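You operate a simulated robot arm through the tools that you are given. There is no shell and no other tool.

You run a simulated two-armed robot. Do the job below in one go: nothing can be reset, and whatever is moved stays where it is left.

## Task
Empty the strainer into the peelings caddy, rinse it and put it back.
Fine: it sits in the plug hole again; tap off; food caddy lid shut. Where these are worked on the way, their far stop is far enough and under half their travel is too little: food caddy lid. What is to be rubbed or washed off counts as gone when no trace of it is left.
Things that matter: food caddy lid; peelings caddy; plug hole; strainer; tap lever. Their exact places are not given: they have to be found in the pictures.

Only the result counts: the job must be done as asked and must still hold three seconds after the hand-in. Knocking over, shifting, dropping, spilling or breaking anything else fails it. A push-on lid holds only when it is set on centred and level and pressed home; a screw cap is set on level and turned clockwise until tight.

## Robot
Two 6-joint arms with three-finger grippers on one trunk, on a base that moves. Base frame: it is fixed to the floor where the robot stands at the start and does not move with it; the origin is under the middle of the robot, x ahead of it, y to its left, z up; the surface under the hand at the start is at about z = 754. Lengths are in mm, angles in degrees, forces in N, time in s.
The left shoulder is at the start at [40, 147, 1370], the right one opposite. With the tool pointing down near the work surface each hand reaches from about 260 to 480 mm from the robot's upright axis, wherever it stands, measured 20 degrees to its own side. Places, roughly: food caddy lid [600, 0, 1000]; plug hole [700, -500, 700]; tap lever [900, -500, 1000]. Payload 2.69 kg a hand.
The tool frame of a hand sits at the grasp point between the pads (the TCP): z along the fingers, y along the line on which they close. The tips reach 29 mm beyond it. The gripper opens to 120 mm; its body begins 78 mm behind the TCP.
Orientation is that of the tool frame in the base frame, as a unit quaternion [w, x, y, z]. With the fingers straight down and closing along the base's y, the tool's x points along the base's -x, its y along +y and its z along -z.

## Interface
- The arms move only by the tool servo_tool. It takes "left_rows", "right_rows" or both (then of equal length, played together; a hand with none holds still); each is a list of rows, each an object (a shift or turn left out is 0, a gripper value left out holds the last) with "hand": the gripper command, from -1 (shut) to 1 (fully open), values between in proportion; "slide": the shift along the base's x, y, z in m, a list of three; "dr": the turn, a rotation vector about the base's x, y, z in rad, a list of three. In form: [{"hand": hand, "slide": [x, y, z], "dr": [rx, ry, rz]}, ...]. A call has 1 to 20 rows; each row shifts and turns the commanded pose from where the row before left it. Rows are played at 5 a second. More than 50 mm and 8.6 degrees between two rows, or a gripper value outside its range, and nothing of the call is played. A pose out of reach is approached as far as the arm can. The call stops where the force on the tool passes 40 N (or 10 N more than at its start, if that is more) or the arm is blocked; 0.2 s more then pass. Each finger travels about 96.1 mm/s and halts on what it meets, pressing with about 24 N; the grip force reading is that of the motor and also rises with nothing between the fingers. The clock runs only during rows and for 0.2 s after the last one: add rows that do not move to give the fingers time. The reply holds the time, the measured pose of the TCP, the force on the tool along the base axes, the opening and the grip force, in the units named above and with some noise, with the torque about the TCP (base axes, N m) and any sound that the robot's microphone picked up.
- Cameras (640 x 400 px; columns grow to the right, rows downward): "scene" is now at [103.1, -9, 1585.2]; the picture's right is [-0.09, -1.00, -0.00], its down [-0.70, 0.07, -0.71] and it looks along [0.70, -0.07, -0.71] (base axes); focal length 257 px, centre (320, 200). "left" rides on the left gripper at [63, 0, -104] in its tool frame; the picture's right is [0.00, 1.00, 0.00], its down [-0.83, 0.00, -0.56] and it looks along [-0.56, 0.00, 0.83] (tool axes); focal length 275 px, centre (320, 200). "right" rides on the right gripper at [63, 0, -104] in its tool frame; the picture's right is [0.01, 1.00, 0.00], its down [-0.83, 0.00, -0.56] and it looks along [-0.56, 0.00, 0.83] (tool axes); focal length 275 px, centre (320, 200).
- camera(camera): a new picture of that camera. No time passes.
- move_column(by): moves the trunk up (or, below 0, down) by that many mm; the arms and the scene camera ride with it, the base frame stays. It gives what a move gives, with no picture.
- drive_base(legs): drives the robot by 1 to 6 legs, each [ahead, turn to the left] in mm and degrees, along the robot's own axes; the way and the turn of a leg run together, so that a leg with both is an arc; at most 1500 mm and 180 degrees a leg. The arms and the cameras ride along, it lands a little off, and it stops where it bumps. It gives what a move gives.
- aim_head(pan, tilt): turns the head with the scene camera to pan (to the left, within 86 degrees either way) and tilt (down, from -29 to 69), counted from straight ahead of the robot. It gives what a move gives.
- pixel_to_xyz(camera, pixels): for up to 12 pixels [column, row] of the newest picture of that camera ("zoom" is the newest enlarged one), the place [x, y, z] in the base frame of the surface seen there, good to about 2 mm. No time passes.
- close_up(camera, box): a new picture of the part [left, top, right, bottom] of that camera's present view, enlarged. No time passes.
- job_done(): hands the job in; it is judged then, once.

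Leave the grippers open and the arms clear of the work at the hand-in unless told otherwise.

The tools are called after "Call:" as name(argument=value, ...) on one line, values as JSON. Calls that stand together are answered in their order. servo_tool: Moves the arms, as the interface text tells. Its arguments: {"type":"object","properties":{"left_rows":{"type":"array","items":{"type":"object","properties":{"hand":{"type":"number"},"slide":{"type":"array","items":{"type":"number"}},"dr":{"type":"array","items":{"type":"number"}}}}},"right_rows":{"type":"array","items":{"type":"object","properties":{"hand":{"type":"number"},"slide":{"type":"array","items":{"type":"number"}},"dr":{"type":"array","items":{"type":"number"}}}}}},"required":[]} The other tools are called the same way: move_column (by) moves the trunk up or down; drive_base (legs) drives the base; aim_head (pan, tilt) turns the head that bears the scene camera; camera (camera) takes a picture; pixel_to_xyz (camera, pixels) gives the place of the surface under pixels of a picture; close_up (camera, box) takes an enlarged picture of a part of a camera's view; job_done () hands the job in.

At the start:

```text
clock: 0.0
left_tool_pos: [538.8, 49.1, 1150.0]
left_tcp_rot: [0.0, 0.0, 1.0, 0.0]
left_ft_force: [-0.3, 0.4, 0.0]
left_moment: [0.0, -0.05, 0.01]
left_width: 120.0
left_grip_force: 0.0
right_tool_pos: [450.1, -310.2, 999.8]
right_tcp_rot: [0.001, 0.0, 1.0, 0.0]
right_ft_force: [0.5, -0.2, 0.3]
right_moment: [-0.01, 0.03, 0.04]
right_width: 120.1
right_grip_force: 0.0
trunk travel left (down, up): [-497.0, 0.0]
robot x, y, heading: [0.4, 3.7, 0.1]
head pan, tilt (commanded): [-5.4, 45.1]
```

scene: 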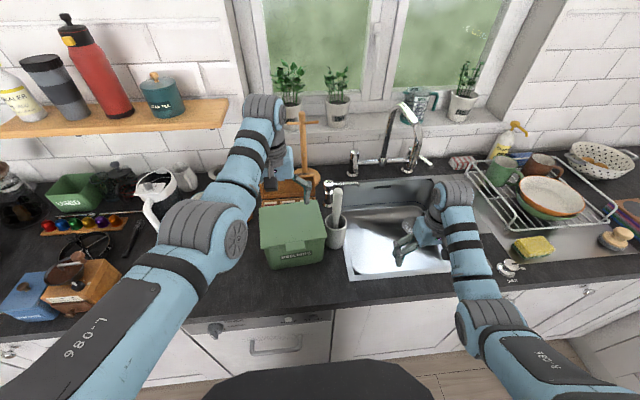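
right: 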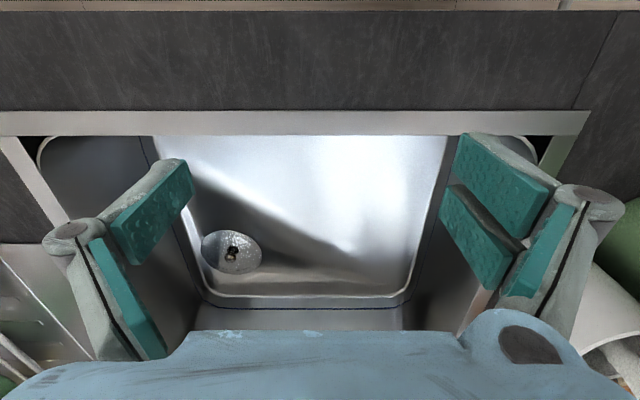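
left: 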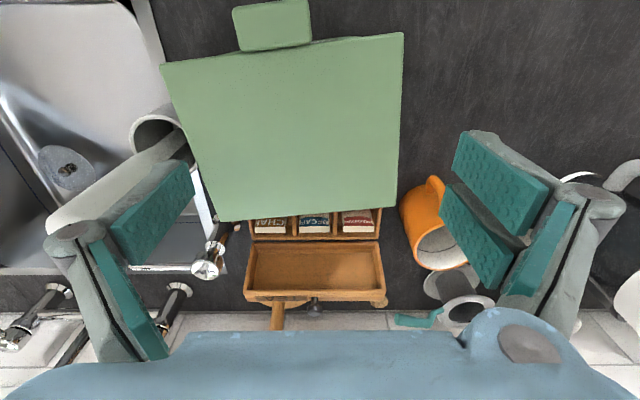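

I see the green caddy around pixel (292,235) in the scene picture, the sink to its right, the tap around (385,140). I will take enlarged views of these areas first.

Call:
close_up(camera="scene", box=[230, 80, 480, 280])

Call:
close_up(camera="right", box=[150, 180, 350, 305])

Call:
close_up(camera="left", box=[0, 0, 420, 320])

```text
2.00 times, centred on (355, 180) of scene
```

zoom: 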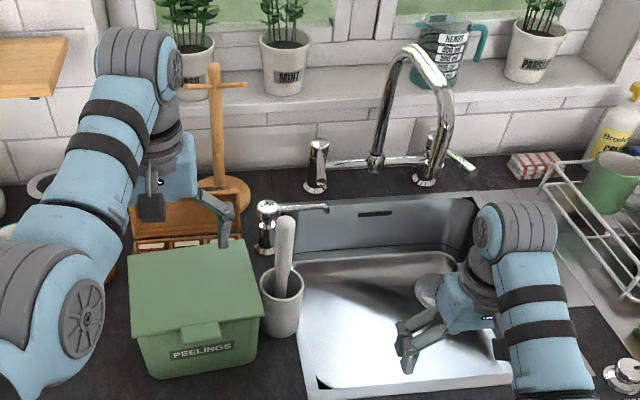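

```text
3.20 times, centred on (250, 242) of right
```

zoom: 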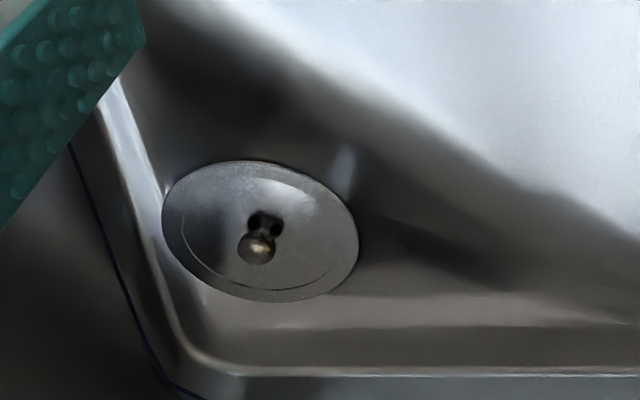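

```text
1.25 times, centred on (210, 160) of left
```

zoom: 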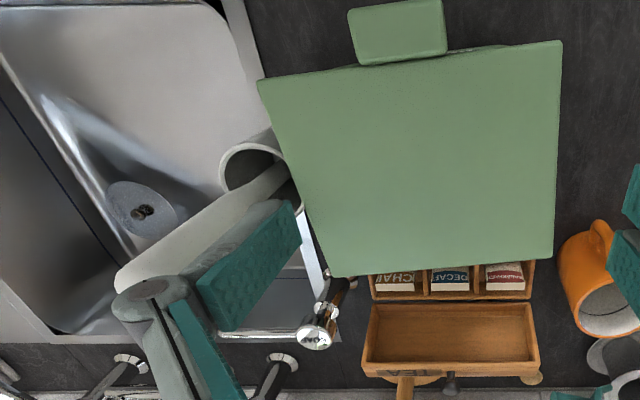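

The strainer shows at about (231,251) in the right picture with a knob at (230,258). I read the places of the strainer, its rim and the basin around it, and of the caddy and tap parts.

Call:
pixel_to_xyz(camera="right", pixels=[[230, 258], [231, 258], [201, 250], [262, 258], [228, 231], [235, 274], [300, 230], [210, 290], [330, 290], [185, 200], [225, 245], [245, 250]])

Call:
pixel_to_xyz(camera="scene", pixels=[[265, 208], [320, 203], [326, 235], [268, 240], [295, 247], [415, 160], [430, 160], [380, 163], [404, 104], [352, 250], [450, 270], [430, 181]])

Call:
pixel_to_xyz(camera="left", pixels=[[161, 64], [403, 33], [397, 207], [218, 221], [270, 30], [235, 10], [308, 5], [312, 42], [240, 45], [290, 120], [65, 167], [155, 130]])

```text
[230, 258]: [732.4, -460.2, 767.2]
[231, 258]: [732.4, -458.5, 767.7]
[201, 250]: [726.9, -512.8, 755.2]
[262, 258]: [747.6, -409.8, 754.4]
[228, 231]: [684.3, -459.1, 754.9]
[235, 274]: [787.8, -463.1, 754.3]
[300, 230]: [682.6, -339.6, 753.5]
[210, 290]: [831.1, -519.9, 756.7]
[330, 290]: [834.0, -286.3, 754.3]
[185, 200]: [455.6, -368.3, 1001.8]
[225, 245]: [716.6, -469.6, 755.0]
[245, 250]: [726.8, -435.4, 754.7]
```

```text
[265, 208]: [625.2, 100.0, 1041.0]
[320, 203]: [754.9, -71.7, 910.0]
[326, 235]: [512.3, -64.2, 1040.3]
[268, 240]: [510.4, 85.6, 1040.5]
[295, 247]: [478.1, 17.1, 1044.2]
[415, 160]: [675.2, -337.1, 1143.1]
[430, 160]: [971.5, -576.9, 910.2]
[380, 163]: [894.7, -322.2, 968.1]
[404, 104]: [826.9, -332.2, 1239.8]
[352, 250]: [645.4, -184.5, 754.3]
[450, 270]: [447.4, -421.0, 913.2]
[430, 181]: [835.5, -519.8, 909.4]
```

```text
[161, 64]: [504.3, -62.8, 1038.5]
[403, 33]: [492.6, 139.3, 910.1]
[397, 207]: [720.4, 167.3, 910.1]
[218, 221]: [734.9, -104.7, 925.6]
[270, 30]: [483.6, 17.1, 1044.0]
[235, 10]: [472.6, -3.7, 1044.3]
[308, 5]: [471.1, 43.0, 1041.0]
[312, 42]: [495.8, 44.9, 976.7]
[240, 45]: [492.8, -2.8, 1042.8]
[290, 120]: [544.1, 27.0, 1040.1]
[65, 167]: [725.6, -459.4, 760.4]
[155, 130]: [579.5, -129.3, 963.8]
```

The basin bottom is at z≈754 and the strainer is centred near (732,-461) with a knob of about 13 mm standing. The counter is at z≈910 and the caddy lid at z≈1040. Next I enlarge the tap and the front of the caddy.

Call:
close_up(camera="scene", box=[330, 90, 458, 190])

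Call:
close_up(camera="scene", box=[240, 180, 368, 280])

Call:
close_up(camera="right", box=[190, 220, 270, 285])

```text
4.00 times, centred on (394, 140) of scene
```

zoom: 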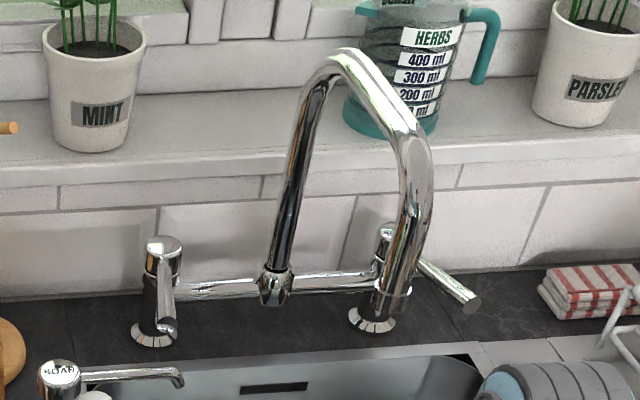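

```text
4.00 times, centred on (304, 230) of scene
```

zoom: 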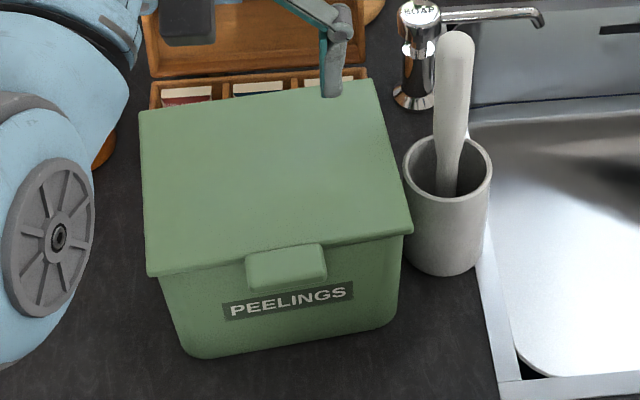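

```text
6.15 times, centred on (230, 252) of right
```

zoom: 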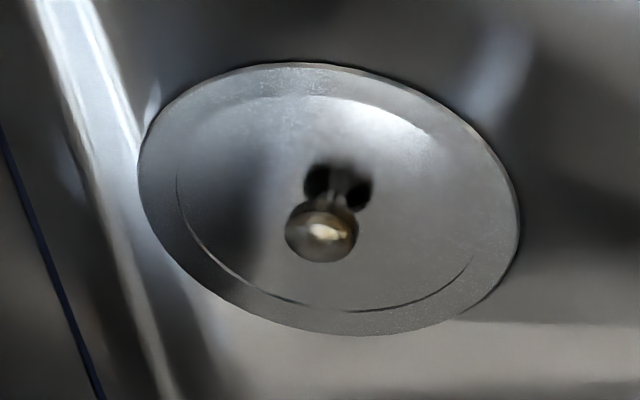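

The tap looks like a bridge mixer: spout rising from the middle of the bridge at zoom (275,285) and coming toward me, outlet near (395,300); one lever on each pillar. I read the places of these points.

Call:
close_up(camera="scene", box=[330, 90, 458, 190])

Call:
pixel_to_xyz(camera="zoom", pixels=[[275, 275], [275, 295], [345, 55], [410, 130], [420, 200], [400, 270], [392, 308], [385, 240], [430, 275], [472, 303], [370, 320], [455, 290]])

Call:
pixel_to_xyz(camera="zoom", pixels=[[163, 245], [165, 290], [168, 328], [153, 335], [215, 288], [330, 285], [60, 370], [130, 375], [180, 378], [400, 385], [275, 388], [300, 100]])

```text
4.00 times, centred on (394, 140) of scene
```

zoom: 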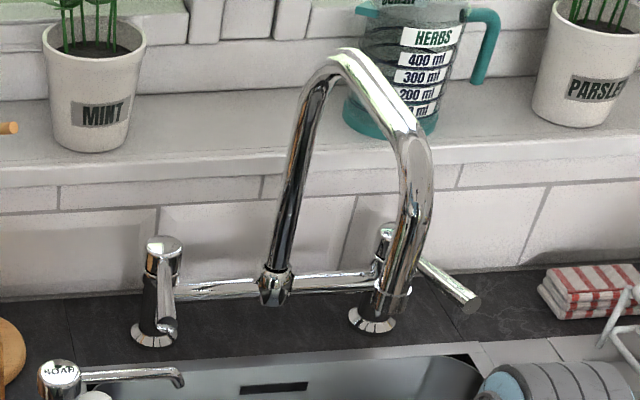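

```text
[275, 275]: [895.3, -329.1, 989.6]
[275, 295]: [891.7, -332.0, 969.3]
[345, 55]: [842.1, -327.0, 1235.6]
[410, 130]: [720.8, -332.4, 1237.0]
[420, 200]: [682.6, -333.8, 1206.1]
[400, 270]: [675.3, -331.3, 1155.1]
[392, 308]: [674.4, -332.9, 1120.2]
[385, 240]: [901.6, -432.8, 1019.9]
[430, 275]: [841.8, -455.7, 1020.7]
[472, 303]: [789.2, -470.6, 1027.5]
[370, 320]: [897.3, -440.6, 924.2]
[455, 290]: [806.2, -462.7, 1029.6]
```

```text
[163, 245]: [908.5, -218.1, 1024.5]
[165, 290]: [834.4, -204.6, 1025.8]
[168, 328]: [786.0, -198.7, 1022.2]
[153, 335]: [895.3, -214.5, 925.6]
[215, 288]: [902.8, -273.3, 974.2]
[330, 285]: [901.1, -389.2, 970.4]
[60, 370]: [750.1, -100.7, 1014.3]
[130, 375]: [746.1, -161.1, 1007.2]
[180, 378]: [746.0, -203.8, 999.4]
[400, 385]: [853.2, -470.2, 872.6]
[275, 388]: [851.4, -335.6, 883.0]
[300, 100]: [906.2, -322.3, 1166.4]
```

The outlet of the spout is near (674,-332,1115). The right lever runs from its pivot at (905,-437,1020) to its tip at (789,-471,1027). Now I check the counter front edge and free floor so I know where I can stand.

Call:
camera(camera="scene")

Call:
pixel_to_xyz(camera="scene", pixels=[[270, 318], [400, 307], [430, 300], [280, 345], [340, 370], [450, 390], [225, 325], [580, 282], [510, 265], [535, 245], [600, 330], [340, 235]])

Call:
aim_head(pan=-40, tilt=50)

Call:
camera(camera="scene")

```text
taken
```

scene: 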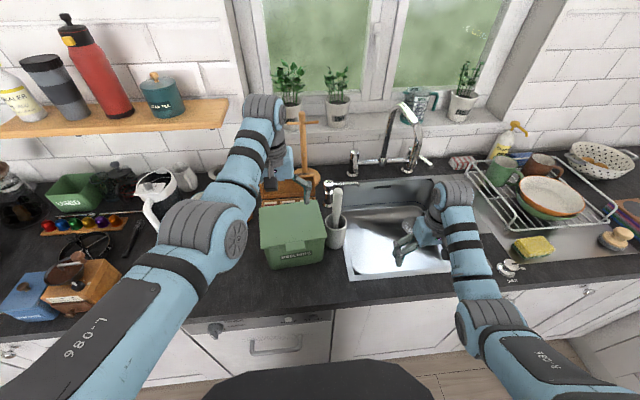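

```text
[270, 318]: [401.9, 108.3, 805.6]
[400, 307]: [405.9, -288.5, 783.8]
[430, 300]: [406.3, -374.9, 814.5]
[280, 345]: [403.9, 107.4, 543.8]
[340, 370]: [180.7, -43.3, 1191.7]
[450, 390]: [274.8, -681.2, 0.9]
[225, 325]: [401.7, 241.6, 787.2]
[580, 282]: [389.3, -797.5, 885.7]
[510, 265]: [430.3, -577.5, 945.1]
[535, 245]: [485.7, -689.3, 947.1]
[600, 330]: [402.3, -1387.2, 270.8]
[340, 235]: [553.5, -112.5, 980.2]
```

```text
clock: 1.0
left_tool_pos: [540.2, 49.3, 1149.2]
left_tcp_rot: [0.0, 0.0, 1.0, 0.0]
left_ft_force: [0.1, 0.7, -0.5]
left_moment: [0.0, -0.01, 0.03]
left_width: 120.0
left_grip_force: 0.0
right_tool_pos: [450.3, -310.1, 999.5]
right_tcp_rot: [0.0, 0.0, 1.0, -0.001]
right_ft_force: [0.1, -0.1, 0.0]
right_moment: [0.03, 0.0, 0.03]
right_width: 119.9
right_grip_force: 0.2
trunk travel left (down, up): [-497.0, 0.0]
robot x, y, heading: [-2.6, -0.1, 0.0]
head pan, tilt (commanded): [-40.0, 50.0]
```

```text
taken
```

scene: 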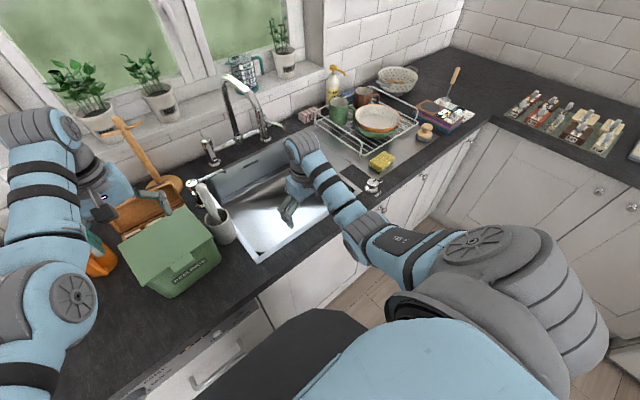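

The counter front is at x≈390–405, so I must stand closer. Before driving I pull the hands back and up: the left one by 120 mm toward me and the right one up by 120 mm and back by 60 mm.

Call:
servo_tool(left_rows=[{"slide": [-0.03, 0, 0.01], "hand": 1}, {"slide": [-0.03, 0, 0.01]}, {"slide": [-0.03, 0, 0.01]}, {"slide": [-0.03, 0, 0.01]}, {"slide": [0, 0, 0]}, {"slide": [0, 0, 0]}], right_rows=[{"slide": [0, 0, 0.03], "hand": 1}, {"slide": [0, 0, 0.03]}, {"slide": [-0.02, 0, 0.03]}, {"slide": [-0.02, 0, 0.03]}, {"slide": [-0.02, 0, 0.03]}, {"slide": [0, 0, 0]}])

```text
clock: 2.4
left_tool_pos: [519.3, 18.6, 1166.4]
left_tcp_rot: [0.0, -0.001, 1.0, -0.001]
left_ft_force: [0.1, 0.0, 0.0]
left_moment: [0.01, 0.0, -0.01]
left_width: 120.0
left_grip_force: 0.0
left hand out of reach, approached as far as the arm can: row 1, 2, 3, 4
right_tool_pos: [481.8, -346.1, 1053.9]
right_tcp_rot: [0.0, 0.0, 1.0, -0.001]
right_ft_force: [0.7, -0.6, -0.1]
right_moment: [-0.01, -0.01, 0.02]
right_width: 120.2
right_grip_force: 0.1
right hand out of reach, approached as far as the arm can: row 1, 2, 3, 4, 5
trunk travel left (down, up): [-497.0, 0.0]
robot x, y, heading: [-0.9, 4.3, 0.4]
head pan, tilt (commanded): [-40.0, 50.0]
```

Both hands met the limit of their reach when going back and up, so tool-down poses close and high are not possible. I send still rows to see whether the commanded pose stays at the measured one.

Call:
servo_tool(left_rows=[{"slide": [0, 0, 0]}, {"slide": [0, 0, 0]}], right_rows=[{"slide": [0, 0, -0.02]}, {"slide": [0, 0, 0]}])

Call:
camera(camera="scene")

```text
clock: 3.0
left_tool_pos: [517.4, 17.5, 1165.9]
left_tcp_rot: [0.0, 0.0, 1.0, 0.001]
left_ft_force: [-0.8, -0.6, -0.3]
left_moment: [0.02, 0.01, 0.02]
left_width: 120.0
left_grip_force: 0.0
right_tool_pos: [483.3, -346.7, 1033.7]
right_tcp_rot: [0.0, 0.0, 1.0, 0.0]
right_ft_force: [0.7, 0.2, -0.3]
right_moment: [0.01, 0.01, -0.03]
right_width: 120.2
right_grip_force: 0.0
trunk travel left (down, up): [-497.0, 0.0]
robot x, y, heading: [0.8, 1.0, 0.0]
head pan, tilt (commanded): [-40.0, 50.0]
```

```text
taken
```

scene: 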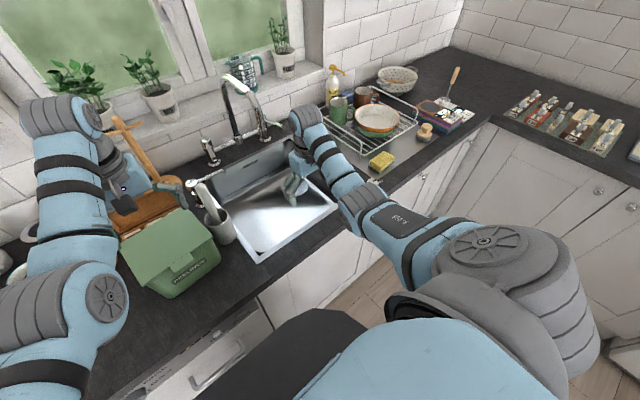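

The commanded pose follows the reached one, good. I look straight down in front of me to see the shape of my own body before driving up to the counter.

Call:
aim_head(pan=0, tilt=69)

Call:
camera(camera="scene")

Call:
pixel_to_xyz(camera="scene", pixels=[[320, 300], [320, 340], [320, 390], [200, 390], [440, 390], [250, 310], [390, 310], [320, 280], [320, 260], [150, 300], [480, 300], [320, 230]])

```text
clock: 4.1
left_tool_pos: [517.8, 17.1, 1165.7]
left_tcp_rot: [-0.001, 0.0, 1.0, 0.0]
left_ft_force: [-0.7, 0.6, -0.4]
left_moment: [0.03, 0.0, 0.02]
left_width: 119.9
left_grip_force: 0.0
right_tool_pos: [482.4, -347.2, 1034.2]
right_tcp_rot: [0.001, 0.0, 1.0, 0.0]
right_ft_force: [0.4, -0.4, 0.0]
right_moment: [0.0, 0.0, -0.03]
right_width: 120.0
right_grip_force: 0.0
trunk travel left (down, up): [-497.0, 0.0]
robot x, y, heading: [-0.2, -4.5, 0.0]
head pan, tilt (commanded): [0.0, 68.8]
```

```text
taken
```

scene: 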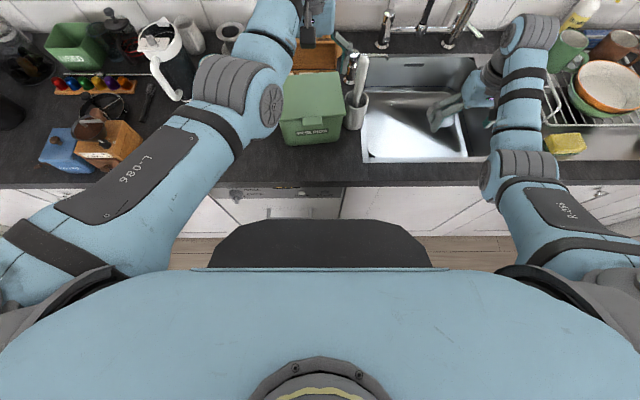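

```text
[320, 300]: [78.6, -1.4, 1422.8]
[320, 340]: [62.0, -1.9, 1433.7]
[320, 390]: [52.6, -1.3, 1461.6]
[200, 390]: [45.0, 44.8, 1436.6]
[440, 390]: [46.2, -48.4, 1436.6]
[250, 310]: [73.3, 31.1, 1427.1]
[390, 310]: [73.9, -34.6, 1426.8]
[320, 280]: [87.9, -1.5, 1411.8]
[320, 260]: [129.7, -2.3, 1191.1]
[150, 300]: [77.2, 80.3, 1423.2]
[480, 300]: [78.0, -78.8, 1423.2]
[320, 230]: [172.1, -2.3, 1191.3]
```

The torso front ends at x≈88 and a black part at x≈185, z≈1191. I read points on the right arm's elbow and wrist to learn the link lengths.

Call:
pixel_to_xyz(camera="scene", pixels=[[520, 165], [500, 185], [530, 40], [515, 35], [560, 255], [520, 215], [525, 110], [270, 105], [235, 90], [215, 75], [160, 200], [100, 270]])

Call:
aim_head(pan=-60, tilt=35)

Call:
camera(camera="scene")

```text
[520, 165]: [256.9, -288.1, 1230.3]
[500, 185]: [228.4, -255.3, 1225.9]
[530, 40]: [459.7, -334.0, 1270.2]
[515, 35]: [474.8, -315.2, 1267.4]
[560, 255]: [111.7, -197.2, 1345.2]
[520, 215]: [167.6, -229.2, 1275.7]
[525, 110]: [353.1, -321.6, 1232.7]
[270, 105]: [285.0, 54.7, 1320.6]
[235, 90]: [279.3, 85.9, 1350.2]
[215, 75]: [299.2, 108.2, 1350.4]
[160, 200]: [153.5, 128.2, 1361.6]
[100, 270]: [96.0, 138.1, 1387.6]
```

```text
clock: 5.4
left_tool_pos: [518.0, 18.3, 1164.7]
left_tcp_rot: [0.0, 0.0, 1.0, 0.0]
left_ft_force: [0.0, 0.0, 0.3]
left_moment: [0.04, 0.01, 0.01]
left_width: 120.3
left_grip_force: 0.1
right_tool_pos: [483.4, -347.6, 1034.0]
right_tcp_rot: [0.001, -0.001, 1.0, 0.0]
right_ft_force: [0.2, 0.0, 0.1]
right_moment: [0.0, -0.01, -0.04]
right_width: 120.1
right_grip_force: 0.0
trunk travel left (down, up): [-497.0, 0.0]
robot x, y, heading: [0.5, 4.5, 0.1]
head pan, tilt (commanded): [-60.0, 35.0]
```

```text
taken
```

scene: 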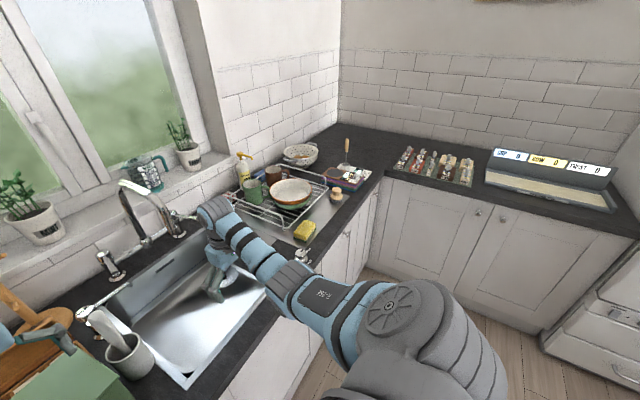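

I test how the right hand can move from here: small single steps forward, then sideways, then up.

Call:
servo_tool(right_rows=[{"slide": [0.04, 0, 0]}, {"slide": [0, 0, 0]}])

Call:
servo_tool(right_rows=[{"slide": [0, 0, 0.03]}, {"slide": [0, 0, 0]}])

Call:
servo_tool(right_rows=[{"slide": [0, 0.04, 0]}, {"slide": [0, 0, 0]}])

Call:
servo_tool(right_rows=[{"slide": [0.04, 0, 0.0]}, {"slide": [0.04, 0, 0.0]}, {"slide": [0.04, 0, 0.0]}, {"slide": [0, 0, 0]}])

```text
clock: 6.0
left_tool_pos: [518.9, 17.6, 1165.1]
left_tcp_rot: [0.0, 0.0, 1.0, 0.0]
left_ft_force: [-0.4, 0.1, -0.1]
left_moment: [0.01, 0.01, 0.02]
left_width: 120.3
left_grip_force: 0.1
right_tool_pos: [523.4, -346.8, 1034.1]
right_tcp_rot: [0.0, 0.0, 1.0, 0.0]
right_ft_force: [0.0, -0.7, 0.0]
right_moment: [0.03, -0.01, -0.02]
right_width: 119.5
right_grip_force: 0.0
trunk travel left (down, up): [-497.0, 0.0]
robot x, y, heading: [0.3, -0.9, 0.2]
head pan, tilt (commanded): [-60.0, 35.0]
```

```text
clock: 6.6
left_tool_pos: [517.4, 17.8, 1165.2]
left_tcp_rot: [0.0, 0.0, 1.0, 0.0]
left_ft_force: [0.4, 0.1, -0.3]
left_moment: [0.03, -0.03, 0.0]
left_width: 119.8
left_grip_force: 0.1
right_tool_pos: [524.8, -348.2, 1065.5]
right_tcp_rot: [0.001, -0.001, 1.0, 0.0]
right_ft_force: [0.1, -0.5, 0.5]
right_moment: [0.03, 0.0, -0.02]
right_width: 120.1
right_grip_force: 0.0
trunk travel left (down, up): [-497.0, 0.0]
robot x, y, heading: [1.8, 1.9, 0.1]
head pan, tilt (commanded): [-60.0, 35.0]
```

```text
clock: 7.2
left_tool_pos: [518.2, 17.7, 1165.7]
left_tcp_rot: [0.0, 0.001, 1.0, 0.0]
left_ft_force: [-0.1, 0.7, 0.0]
left_moment: [-0.01, 0.0, -0.03]
left_width: 119.9
left_grip_force: 0.1
right_tool_pos: [522.5, -308.0, 1065.3]
right_tcp_rot: [0.0, -0.001, 1.0, -0.001]
right_ft_force: [0.5, -0.1, -0.8]
right_moment: [0.0, -0.02, 0.0]
right_width: 120.1
right_grip_force: 0.0
trunk travel left (down, up): [-497.0, 0.0]
robot x, y, heading: [-1.1, -0.6, 0.1]
head pan, tilt (commanded): [-60.0, 35.0]
```

```text
clock: 8.2
left_tool_pos: [517.6, 17.7, 1165.3]
left_tcp_rot: [-0.001, 0.0, 1.0, -0.001]
left_ft_force: [-0.8, 0.0, -0.1]
left_moment: [-0.02, 0.02, 0.0]
left_width: 120.1
left_grip_force: 0.1
right_tool_pos: [562.5, -292.6, 1071.5]
right_tcp_rot: [0.0, 0.0, 1.0, -0.001]
right_ft_force: [-0.4, -0.2, 0.3]
right_moment: [-0.01, -0.02, 0.03]
right_width: 119.6
right_grip_force: 0.0
right hand out of reach, approached as far as the arm can: row 2, 3
trunk travel left (down, up): [-497.0, 0.0]
robot x, y, heading: [-0.3, 0.8, -0.2]
head pan, tilt (commanded): [-60.0, 35.0]
```

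The wrist can be about 470–550 mm from the shoulder, so I will stand separately for each part of the job. First comes the lid, with the left hand, which is right above it; I take its picture.

Call:
camera(camera="left")

Call:
aim_head(pan=0, tilt=50)

Call:
close_up(camera="scene", box=[240, 150, 400, 250])

```text
taken
```

left: 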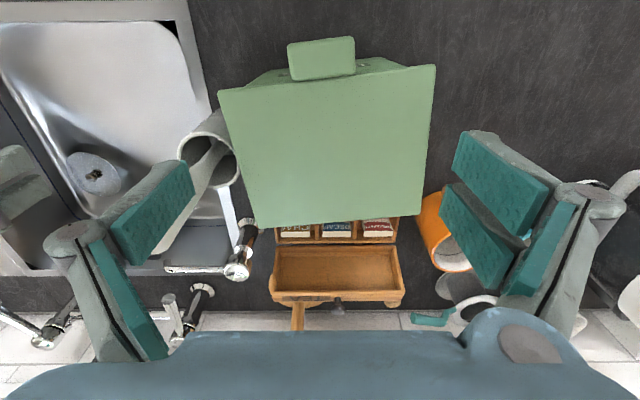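

```text
clock: 9.5
left_tool_pos: [518.2, 18.8, 1165.7]
left_tcp_rot: [0.001, 0.001, 1.0, -0.001]
left_ft_force: [0.0, -1.4, 0.0]
left_moment: [0.0, 0.0, 0.01]
left_width: 119.8
left_grip_force: 0.1
right_tool_pos: [562.3, -291.6, 1070.9]
right_tcp_rot: [0.0, 0.0, 1.0, 0.0]
right_ft_force: [-0.2, 0.0, -0.3]
right_moment: [0.02, 0.03, 0.0]
right_width: 119.9
right_grip_force: 0.2
trunk travel left (down, up): [-497.0, 0.0]
robot x, y, heading: [0.7, 0.7, 0.1]
head pan, tilt (commanded): [0.0, 50.0]
```

```text
4.00 times, centred on (320, 200) of scene
```

zoom: 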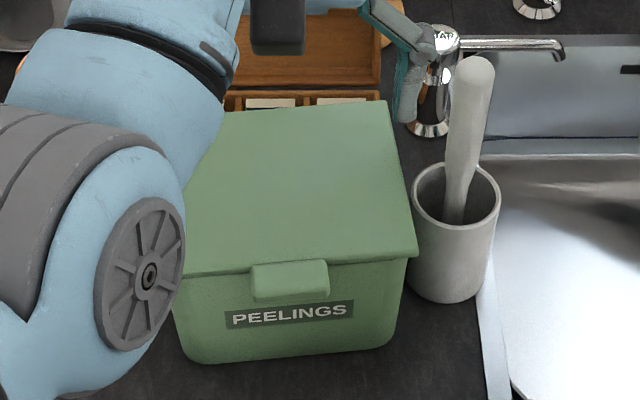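

The tab is at about (320,58) in the left picture; lid corners at (219,89), (436,66), (421,209), (259,226). I read their places.

Call:
pixel_to_xyz(camera="left", pixels=[[290, 47], [350, 40], [352, 72], [294, 78], [322, 58], [224, 92], [431, 69], [418, 205], [263, 223], [320, 140], [265, 80], [380, 66]])

Call:
pixel_to_xyz(camera="zoom", pixels=[[255, 290], [325, 285], [290, 268], [290, 295], [200, 290], [400, 275], [380, 110], [475, 65], [455, 210], [455, 290], [200, 268], [410, 245]])

```text
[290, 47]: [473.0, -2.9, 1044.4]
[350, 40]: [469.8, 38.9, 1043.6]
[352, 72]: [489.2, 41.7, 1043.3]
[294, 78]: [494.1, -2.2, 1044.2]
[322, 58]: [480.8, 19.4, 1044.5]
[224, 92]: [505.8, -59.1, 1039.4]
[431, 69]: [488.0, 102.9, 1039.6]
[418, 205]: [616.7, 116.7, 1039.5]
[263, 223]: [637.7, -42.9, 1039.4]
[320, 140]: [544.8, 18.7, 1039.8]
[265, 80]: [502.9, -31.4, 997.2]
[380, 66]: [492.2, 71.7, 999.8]
```

```text
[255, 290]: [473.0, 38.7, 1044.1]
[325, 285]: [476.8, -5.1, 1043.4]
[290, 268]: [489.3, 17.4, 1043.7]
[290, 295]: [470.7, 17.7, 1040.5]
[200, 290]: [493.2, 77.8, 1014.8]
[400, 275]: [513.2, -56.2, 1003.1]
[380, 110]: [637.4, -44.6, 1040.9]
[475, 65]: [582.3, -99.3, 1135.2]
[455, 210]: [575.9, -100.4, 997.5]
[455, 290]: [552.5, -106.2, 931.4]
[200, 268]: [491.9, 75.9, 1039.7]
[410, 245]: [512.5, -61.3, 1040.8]
```

The lid spans about 163 × 132 mm, turned ~6° and hinged at its back near x≈627. The tab is at (470–492, -3..41) with its top at 1044. The brush beside it stands up to z≈1135 at y≈-99, so I must stay clear of it. I want to lift the tab from below with the closed hand tilted forward, so I test tilting the left hand forward by 45° where it is.

Call:
servo_tool(left_rows=[{"hand": -1, "dr": [0, -0.13, 0]}, {"dr": [0, -0.13, 0]}, {"dr": [0, -0.13, 0]}, {"dr": [0, -0.13, 0]}, {"dr": [0, -0.13, 0]}, {"dr": [0, -0.13, 0]}, {}])

Call:
camera(camera="left")

Call:
camera(camera="scene")

```text
clock: 11.3
left_tool_pos: [586.6, 129.3, 1168.5]
left_tcp_rot: [0.39, -0.01, 0.92, 0.036]
left_ft_force: [0.9, -0.4, 0.8]
left_moment: [-0.01, -0.01, 0.02]
left_width: 0.0
left_grip_force: 24.0
left hand out of reach, approached as far as the arm can: row 1, 2, 3, 4, 5, 6
right_tool_pos: [562.4, -292.8, 1072.3]
right_tcp_rot: [0.0, -0.001, 1.0, 0.0]
right_ft_force: [0.9, -0.2, 0.5]
right_moment: [0.01, 0.01, 0.0]
right_width: 119.9
right_grip_force: 0.1
trunk travel left (down, up): [-497.0, 0.0]
robot x, y, heading: [0.1, -1.3, 0.0]
head pan, tilt (commanded): [0.0, 50.0]
stopped in row 7 (left hand): the arm was blocked; the commanded pose is now the measured one
```

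```text
taken
```

left: 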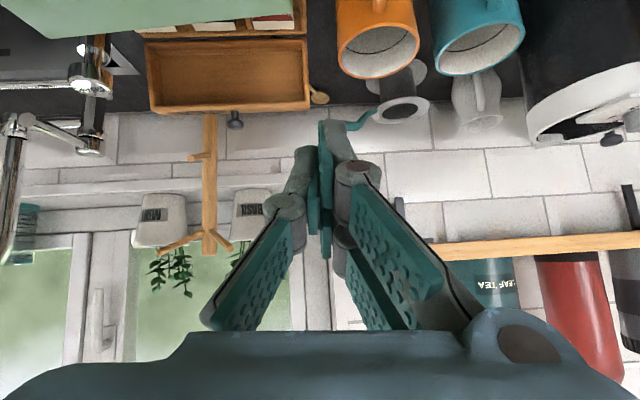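

```text
taken
```

scene: 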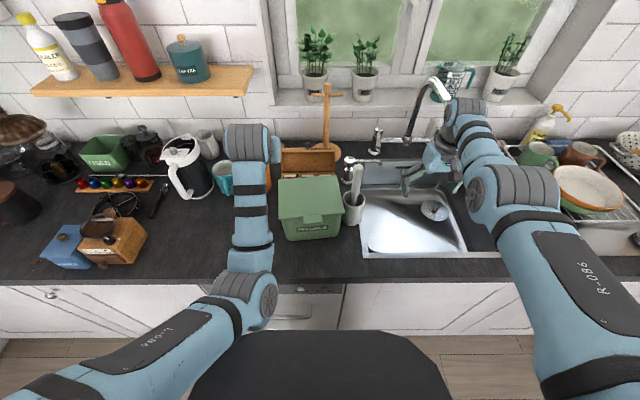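

The hand is tilted 46° now but was pushed out to (587,129), so near poses are out of reach and I have to stand further back for the lid. I look closely at the closed fingertips to know their size.

Call:
close_up(camera="left", box=[190, 100, 510, 330])

Call:
close_up(camera="scene", box=[200, 110, 360, 250])

Call:
close_up(camera="scene", box=[360, 160, 480, 260])

```text
1.74 times, centred on (350, 215) of left
```

zoom: 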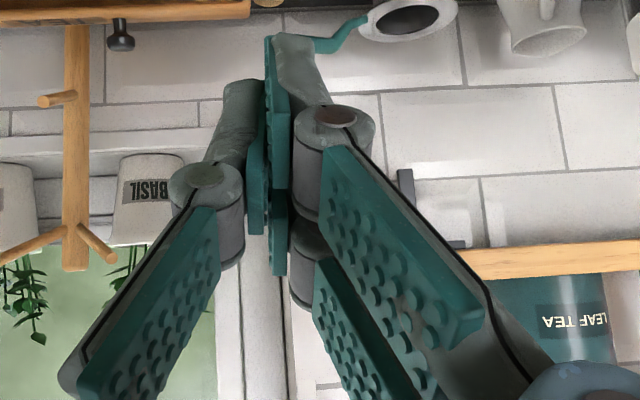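

```text
2.86 times, centred on (280, 180) of scene
```

zoom: 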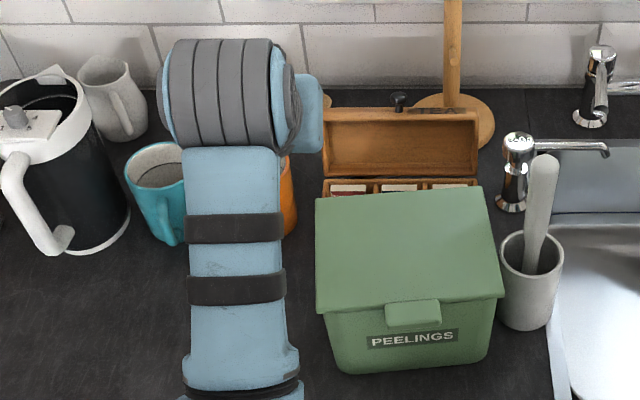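

```text
4.00 times, centred on (420, 210) of scene
```

zoom: 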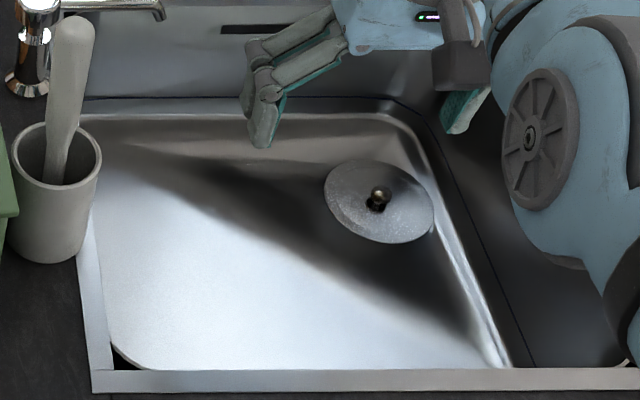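

The gripper has two fingers on its +y side and one on its -y side; closed, the tips are about 50 mm deep. I drive back 130 mm so that the left hand can come under the tab.

Call:
drive_base(legs=[[-130, 0]])

Call:
servo_tool(left_rows=[{"slide": [0, -0.04, 0]}, {"slide": [0, -0.04, 0]}, {"slide": [0, -0.03, 0]}, {}])

```text
clock: 12.6
left_tool_pos: [463.2, 132.2, 1163.7]
left_tcp_rot: [0.386, -0.01, 0.922, 0.036]
left_ft_force: [0.9, -0.3, 0.6]
left_moment: [0.04, -0.01, -0.02]
left_width: 0.1
left_grip_force: 23.4
right_tool_pos: [438.2, -290.5, 1066.8]
right_tcp_rot: [-0.002, 0.0, 1.0, -0.001]
right_ft_force: [0.5, 0.1, -0.2]
right_moment: [-0.01, 0.08, -0.02]
right_width: 119.9
right_grip_force: 0.1
trunk travel left (down, up): [-497.0, 0.0]
robot x, y, heading: [-133.0, -0.3, -0.1]
head pan, tilt (commanded): [0.0, 50.0]
```

```text
clock: 13.6
left_tool_pos: [498.3, 94.8, 1162.5]
left_tcp_rot: [0.39, -0.018, 0.919, 0.051]
left_ft_force: [0.3, 0.0, -1.0]
left_moment: [-0.01, 0.01, 0.03]
left_width: 0.0
left_grip_force: 23.8
left hand out of reach, approached as far as the arm can: row 1, 2, 3
right_tool_pos: [432.9, -291.6, 1073.0]
right_tcp_rot: [0.002, -0.002, 1.0, 0.0]
right_ft_force: [0.3, 1.0, -0.3]
right_moment: [0.0, 0.0, 0.03]
right_width: 119.9
right_grip_force: 0.1
trunk travel left (down, up): [-497.0, 0.0]
robot x, y, heading: [-125.5, 0.7, 0.2]
head pan, tilt (commanded): [0.0, 50.0]
```

The left hand is hindered when it crosses to the middle. The right arm's forearm lies outside its hand, away from the spout, so I will do everything with the right hand: the caddy from y≈170 and the sink from y≈-300. First I lower and retract the right hand, then shift the base left by 170 mm.

Call:
servo_tool(right_rows=[{"slide": [-0.03, 0, -0.02]}, {"slide": [-0.03, 0, -0.02]}, {"slide": [-0.03, 0, -0.02]}, {"slide": [-0.01, -0.01, -0.01]}, {}], left_rows=[{"slide": [0, 0.03, 0]}, {"slide": [0, 0.04, 0]}, {"slide": [0, 0.04, 0]}, {"slide": [0, 0.03, 0]}, {}])

```text
clock: 14.8
left_tool_pos: [495.9, 218.2, 1162.4]
left_tcp_rot: [0.389, -0.011, 0.92, 0.037]
left_ft_force: [-0.2, 1.0, 0.2]
left_moment: [0.02, -0.02, 0.01]
left_width: 0.0
left_grip_force: 24.1
right_tool_pos: [333.8, -302.8, 1001.0]
right_tcp_rot: [0.001, -0.001, 1.0, 0.001]
right_ft_force: [-0.6, -0.5, 0.0]
right_moment: [0.0, 0.0, -0.02]
right_width: 120.3
right_grip_force: 0.0
trunk travel left (down, up): [-497.0, 0.0]
robot x, y, heading: [-128.6, 1.9, -0.1]
head pan, tilt (commanded): [0.0, 50.0]
```

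Both hands moved as told. Now I turn left 90°, drive 170 mm and turn back.

Call:
drive_base(legs=[[0, 90], [170, 0], [0, -90]])

Call:
camera(camera="scene")

```text
clock: 23.9
left_tool_pos: [497.4, 380.1, 1162.3]
left_tcp_rot: [0.389, -0.005, 0.921, 0.034]
left_ft_force: [0.1, 0.7, -0.9]
left_moment: [0.02, 0.0, 0.03]
left_width: 0.1
left_grip_force: 24.3
right_tool_pos: [327.3, -138.8, 1001.0]
right_tcp_rot: [0.0, 0.007, 1.0, 0.0]
right_ft_force: [-0.4, 1.0, -0.7]
right_moment: [-0.01, 0.0, 0.0]
right_width: 120.0
right_grip_force: 0.0
trunk travel left (down, up): [-497.0, 0.0]
robot x, y, heading: [-131.7, 172.5, -0.6]
head pan, tilt (commanded): [0.0, 50.0]
```

```text
taken
```

scene: 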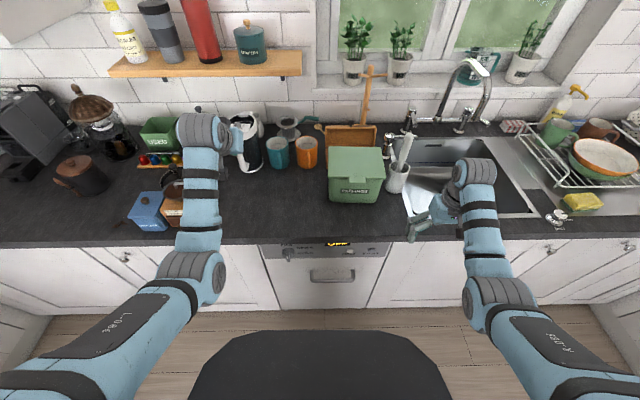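

I am at (-132,172). I bring the right hand, closed, in front of the tab: first left to y≈19, then up and forward, then tilt it 45° forward.

Call:
servo_tool(right_rows=[{"slide": [0.01, 0.04, 0], "hand": -1}, {"slide": [0.01, 0.04, 0]}, {"slide": [0, 0.04, 0]}, {"slide": [0, 0.038, 0]}, {"slide": [0.03, 0, 0.03]}, {"slide": [0.03, 0, 0.03]}, {"slide": [0.03, 0, 0.03]}, {"slide": [0.03, 0, 0.02]}, {}])

Call:
servo_tool(right_rows=[{"dr": [0, -0.13, 0]}, {"dr": [0, -0.13, 0]}, {"dr": [0, -0.13, 0]}, {"dr": [0, -0.13, 0]}, {"dr": [0, -0.13, 0]}, {"dr": [0, -0.13, 0]}, {}])

```text
clock: 25.9
left_tool_pos: [497.8, 378.6, 1163.5]
left_tcp_rot: [0.39, -0.005, 0.92, 0.035]
left_ft_force: [1.0, -0.8, 0.5]
left_moment: [-0.02, 0.01, -0.01]
left_width: 0.0
left_grip_force: 24.1
right_tool_pos: [437.0, 12.1, 1112.0]
right_tcp_rot: [0.0, 0.007, 1.0, 0.0]
right_ft_force: [0.6, -0.3, -0.4]
right_moment: [0.03, 0.04, 0.02]
right_width: 0.3
right_grip_force: 23.9
right hand out of reach, approached as far as the arm can: row 7, 8
trunk travel left (down, up): [-497.0, 0.0]
robot x, y, heading: [-130.9, 166.1, -0.8]
head pan, tilt (commanded): [0.0, 50.0]
```

```text
clock: 27.5
left_tool_pos: [497.5, 379.9, 1162.3]
left_tcp_rot: [0.389, -0.005, 0.921, 0.035]
left_ft_force: [0.0, -0.3, 0.5]
left_moment: [0.02, -0.02, 0.0]
left_width: 0.0
left_grip_force: 23.5
right_tool_pos: [436.1, 14.3, 1112.2]
right_tcp_rot: [0.38, 0.007, 0.925, 0.002]
right_ft_force: [-0.2, 0.7, -0.7]
right_moment: [0.02, -0.01, -0.01]
right_width: 0.0
right_grip_force: 23.7
trunk travel left (down, up): [-497.0, 0.0]
robot x, y, heading: [-129.8, 168.5, -1.0]
head pan, tilt (commanded): [0.0, 50.0]
```

The right hand is at (436,14,1112), tilted 45° forward without trouble. I look at the hand and the tab.

Call:
camera(camera="right")

Call:
close_up(camera="scene", box=[300, 120, 460, 250])

```text
taken
```

right: 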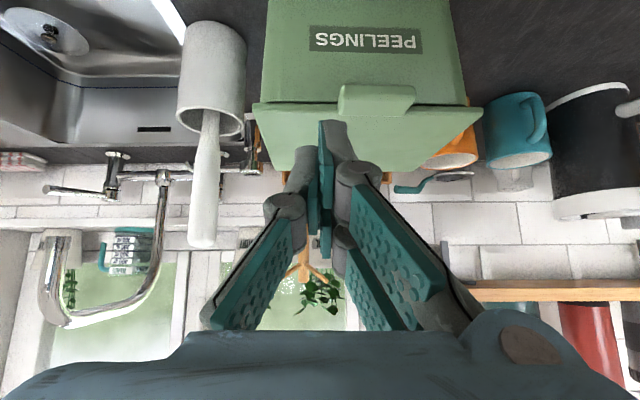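

```text
3.08 times, centred on (380, 185) of scene
```

zoom: 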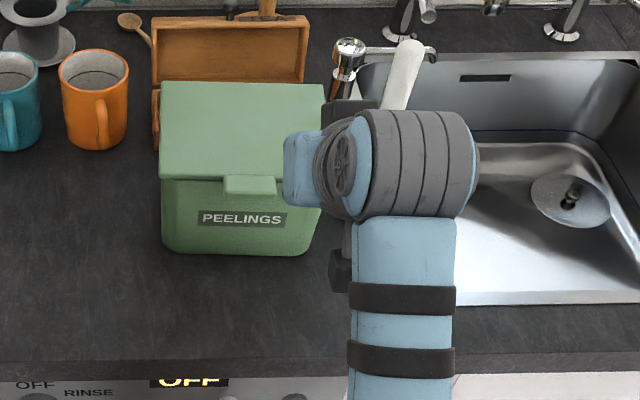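

I see the tab from below at (375,98) in the right picture; I read points on it, on the lid edge, and on the front wall.

Call:
pixel_to_xyz(camera="right", pixels=[[375, 88], [375, 95], [375, 105], [375, 112], [345, 95], [408, 92], [300, 110], [440, 105], [375, 70], [320, 125], [332, 125], [345, 165]])

Call:
close_up(camera="right", box=[250, 50, 490, 200])

```text
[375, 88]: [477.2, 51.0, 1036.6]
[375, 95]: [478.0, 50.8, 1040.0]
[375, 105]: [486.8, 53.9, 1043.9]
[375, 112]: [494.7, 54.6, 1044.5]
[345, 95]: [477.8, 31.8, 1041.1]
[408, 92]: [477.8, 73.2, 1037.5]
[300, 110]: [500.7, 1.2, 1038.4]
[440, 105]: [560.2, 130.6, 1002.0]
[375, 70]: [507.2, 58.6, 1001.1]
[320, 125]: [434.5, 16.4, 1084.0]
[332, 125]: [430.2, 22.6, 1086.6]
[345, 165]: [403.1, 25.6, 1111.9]
```

```text
2.67 times, centred on (370, 125) of right
```

zoom: 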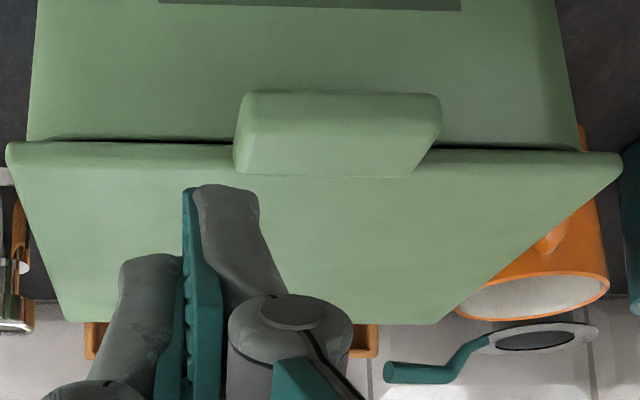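

The tab now reads as y 28–75, while from the first place it read -3..41, so the drive left an error in my own place estimate. What counts is the reading relative to the hand from where I stand. I check the lid corners and counter edge with the scene camera from here.

Call:
camera(camera="scene")

Call:
pixel_to_xyz(camera="scene", pixels=[[100, 250], [300, 248], [430, 246], [600, 243], [335, 180], [382, 180], [363, 182], [336, 150], [381, 152], [566, 185], [490, 62], [400, 150]])

```text
taken
```

scene: 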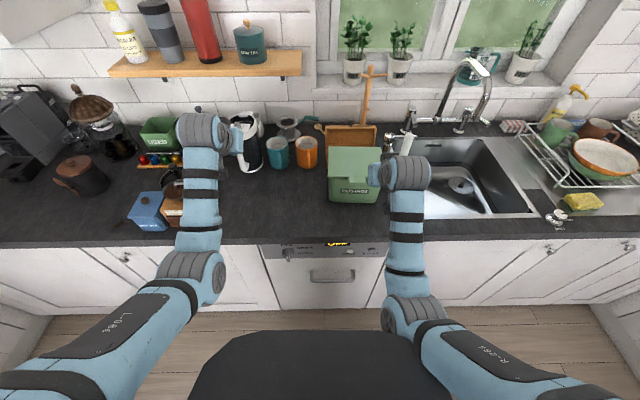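

```text
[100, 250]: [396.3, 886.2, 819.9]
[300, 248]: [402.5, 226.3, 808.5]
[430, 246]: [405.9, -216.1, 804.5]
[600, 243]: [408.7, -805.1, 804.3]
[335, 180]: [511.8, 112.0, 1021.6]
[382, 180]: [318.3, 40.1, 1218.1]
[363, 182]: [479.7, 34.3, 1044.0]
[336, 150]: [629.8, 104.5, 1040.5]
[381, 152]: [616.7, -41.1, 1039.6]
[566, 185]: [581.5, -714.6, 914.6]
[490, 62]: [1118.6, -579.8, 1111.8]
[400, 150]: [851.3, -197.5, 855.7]
```

I enlarge the lid region in the scene view and read several of its points carefully.

Call:
close_up(camera="scene", box=[310, 125, 406, 215])

Call:
pixel_to_xyz(camera="scene", pixels=[[349, 181], [357, 179], [357, 183], [366, 181], [330, 176], [330, 165], [331, 150], [378, 150], [355, 165], [340, 160]])

```text
4.44 times, centred on (358, 170) of scene
```

zoom: 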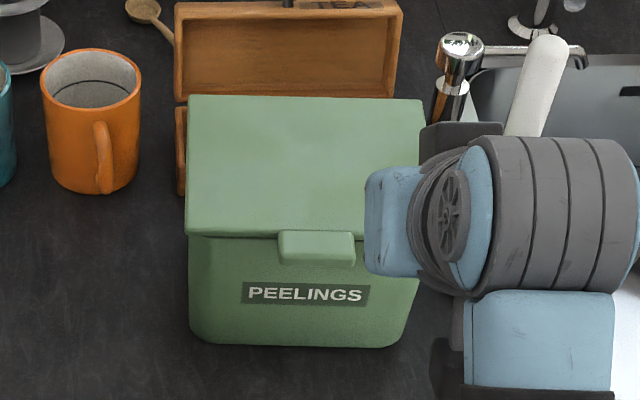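

```text
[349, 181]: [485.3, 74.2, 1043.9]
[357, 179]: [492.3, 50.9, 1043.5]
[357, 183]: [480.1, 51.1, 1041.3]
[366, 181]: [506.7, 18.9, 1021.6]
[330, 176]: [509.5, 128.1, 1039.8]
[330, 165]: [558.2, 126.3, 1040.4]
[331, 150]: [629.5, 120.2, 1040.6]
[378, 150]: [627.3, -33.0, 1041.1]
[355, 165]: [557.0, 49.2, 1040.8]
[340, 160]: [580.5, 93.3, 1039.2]
```

The counter edge still reads as straight, yet the lid has turned by about 10° and its tab has moved by 30 mm. I need to know whether my swing touched the caddy or my estimate is off, so I check fixed marks: the tap and the soap dispenser.

Call:
close_up(camera="scene", box=[370, 45, 530, 145])

Call:
pixel_to_xyz(camera="scene", pixels=[[409, 124], [411, 112], [409, 132], [436, 118], [463, 114], [482, 110], [414, 134], [405, 135], [402, 140], [490, 60], [471, 72], [459, 131]])

```text
4.00 times, centred on (450, 95) of scene
```

zoom: 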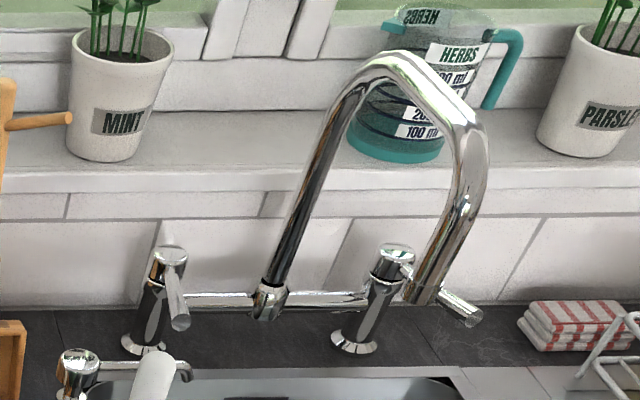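

```text
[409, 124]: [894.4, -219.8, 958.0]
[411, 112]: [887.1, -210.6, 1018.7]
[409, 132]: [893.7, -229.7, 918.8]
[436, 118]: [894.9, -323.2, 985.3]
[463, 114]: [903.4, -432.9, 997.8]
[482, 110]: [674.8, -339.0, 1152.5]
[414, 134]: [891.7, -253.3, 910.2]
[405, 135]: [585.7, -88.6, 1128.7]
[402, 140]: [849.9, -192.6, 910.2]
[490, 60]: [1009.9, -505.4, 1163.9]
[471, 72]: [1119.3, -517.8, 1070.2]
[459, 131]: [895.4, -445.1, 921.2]
```

The fixed marks agree within 5 mm, so the caddy itself was nudged by my swing: about 15 mm and 7–10°. I note this and will set it back at the end, and I will keep the hands well in when turning. The tab is now centred at (485,51), bottom z≈1035. I bring the closed fingertips down in front of it and then under it.

Call:
servo_tool(right_rows=[{"slide": [-0.004, 0.02, -0.02]}, {"slide": [-0.004, 0.017, -0.03]}, {"slide": [-0.003, 0, -0.017]}, {"slide": [0, 0, -0.018]}, {}])

Call:
close_up(camera="right", box=[250, 50, 490, 200])

```text
clock: 28.9
left_tool_pos: [497.6, 379.2, 1162.3]
left_tcp_rot: [0.389, -0.005, 0.921, 0.034]
left_ft_force: [0.4, -0.1, -0.2]
left_moment: [-0.04, -0.05, 0.0]
left_width: 0.1
left_grip_force: 23.9
right_tool_pos: [459.0, 24.0, 1080.1]
right_tcp_rot: [0.427, 0.007, 0.904, -0.023]
right_ft_force: [-0.1, -0.1, -0.1]
right_moment: [0.04, 0.02, -0.04]
right_width: 0.0
right_grip_force: 23.6
trunk travel left (down, up): [-497.0, 0.0]
robot x, y, heading: [-131.7, 167.7, -0.9]
head pan, tilt (commanded): [0.0, 50.0]
stopped in row 5 (right hand): the arm was blocked; the commanded pose is now the measured one
```

```text
2.67 times, centred on (370, 125) of right
```

zoom: 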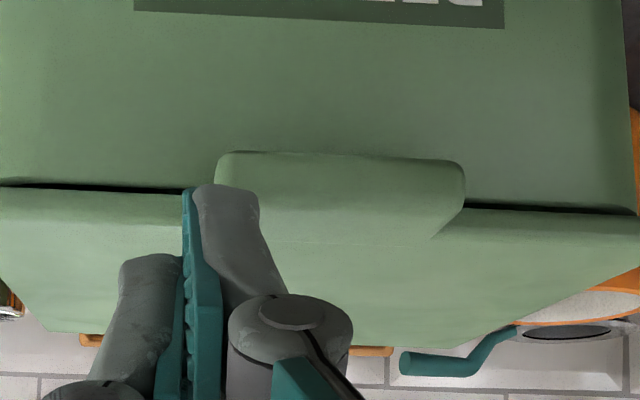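

The arm could not get down there from this place (no contact force). I drive back 110 mm more to give it room.

Call:
drive_base(legs=[[-110, 0]])

Call:
servo_tool(right_rows=[{"slide": [0.02, 0.015, -0.01], "dr": [0, 0.04, 0]}, {"slide": [0.02, 0.015, -0.01], "dr": [0, 0.04, 0]}, {"slide": [0.02, 0, -0.01]}, {}])

```text
clock: 30.1
left_tool_pos: [396.7, 382.5, 1158.0]
left_tcp_rot: [0.386, -0.005, 0.922, 0.034]
left_ft_force: [0.6, -0.5, 0.1]
left_moment: [-0.01, 0.01, 0.0]
left_width: 0.1
left_grip_force: 23.5
right_tool_pos: [357.3, 27.4, 1072.8]
right_tcp_rot: [0.423, 0.006, 0.906, -0.024]
right_ft_force: [1.1, 0.6, -0.2]
right_moment: [0.01, 0.01, -0.01]
right_width: 0.0
right_grip_force: 23.5
trunk travel left (down, up): [-497.0, 0.0]
robot x, y, heading: [-237.9, 174.5, -0.5]
head pan, tilt (commanded): [0.0, 50.0]
```

```text
clock: 31.1
left_tool_pos: [388.3, 382.3, 1163.9]
left_tcp_rot: [0.391, -0.006, 0.92, 0.035]
left_ft_force: [-0.6, 0.6, -0.4]
left_moment: [-0.01, -0.01, 0.0]
left_width: 0.0
left_grip_force: 24.2
right_tool_pos: [411.5, 56.1, 1048.4]
right_tcp_rot: [0.39, 0.005, 0.921, -0.023]
right_ft_force: [-0.1, -0.8, -0.5]
right_moment: [0.01, -0.03, 0.06]
right_width: 0.0
right_grip_force: 24.5
trunk travel left (down, up): [-497.0, 0.0]
robot x, y, heading: [-238.7, 171.3, -0.7]
head pan, tilt (commanded): [0.0, 50.0]
```

The hand is at (411,56,1048), just in front of the tab. I re-measure the tab in the right camera.

Call:
camera(camera="right")

Call:
close_up(camera="right", box=[220, 60, 460, 210])

```text
taken
```

right: 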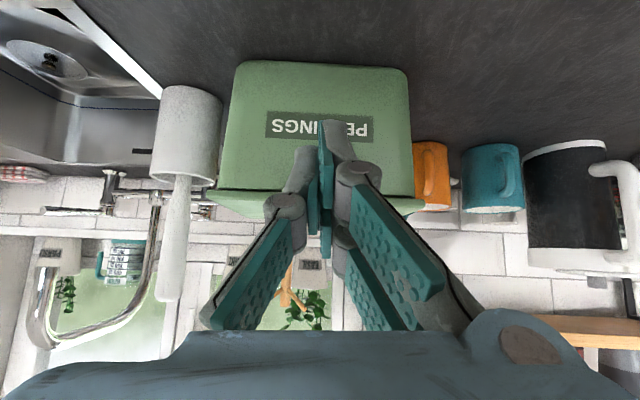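

```text
2.67 times, centred on (340, 135) of right
```

zoom: 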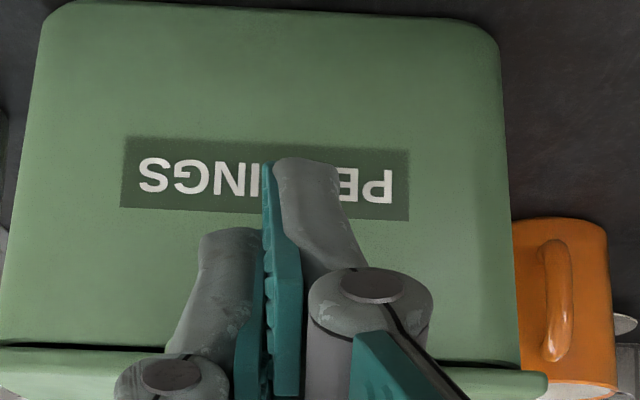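

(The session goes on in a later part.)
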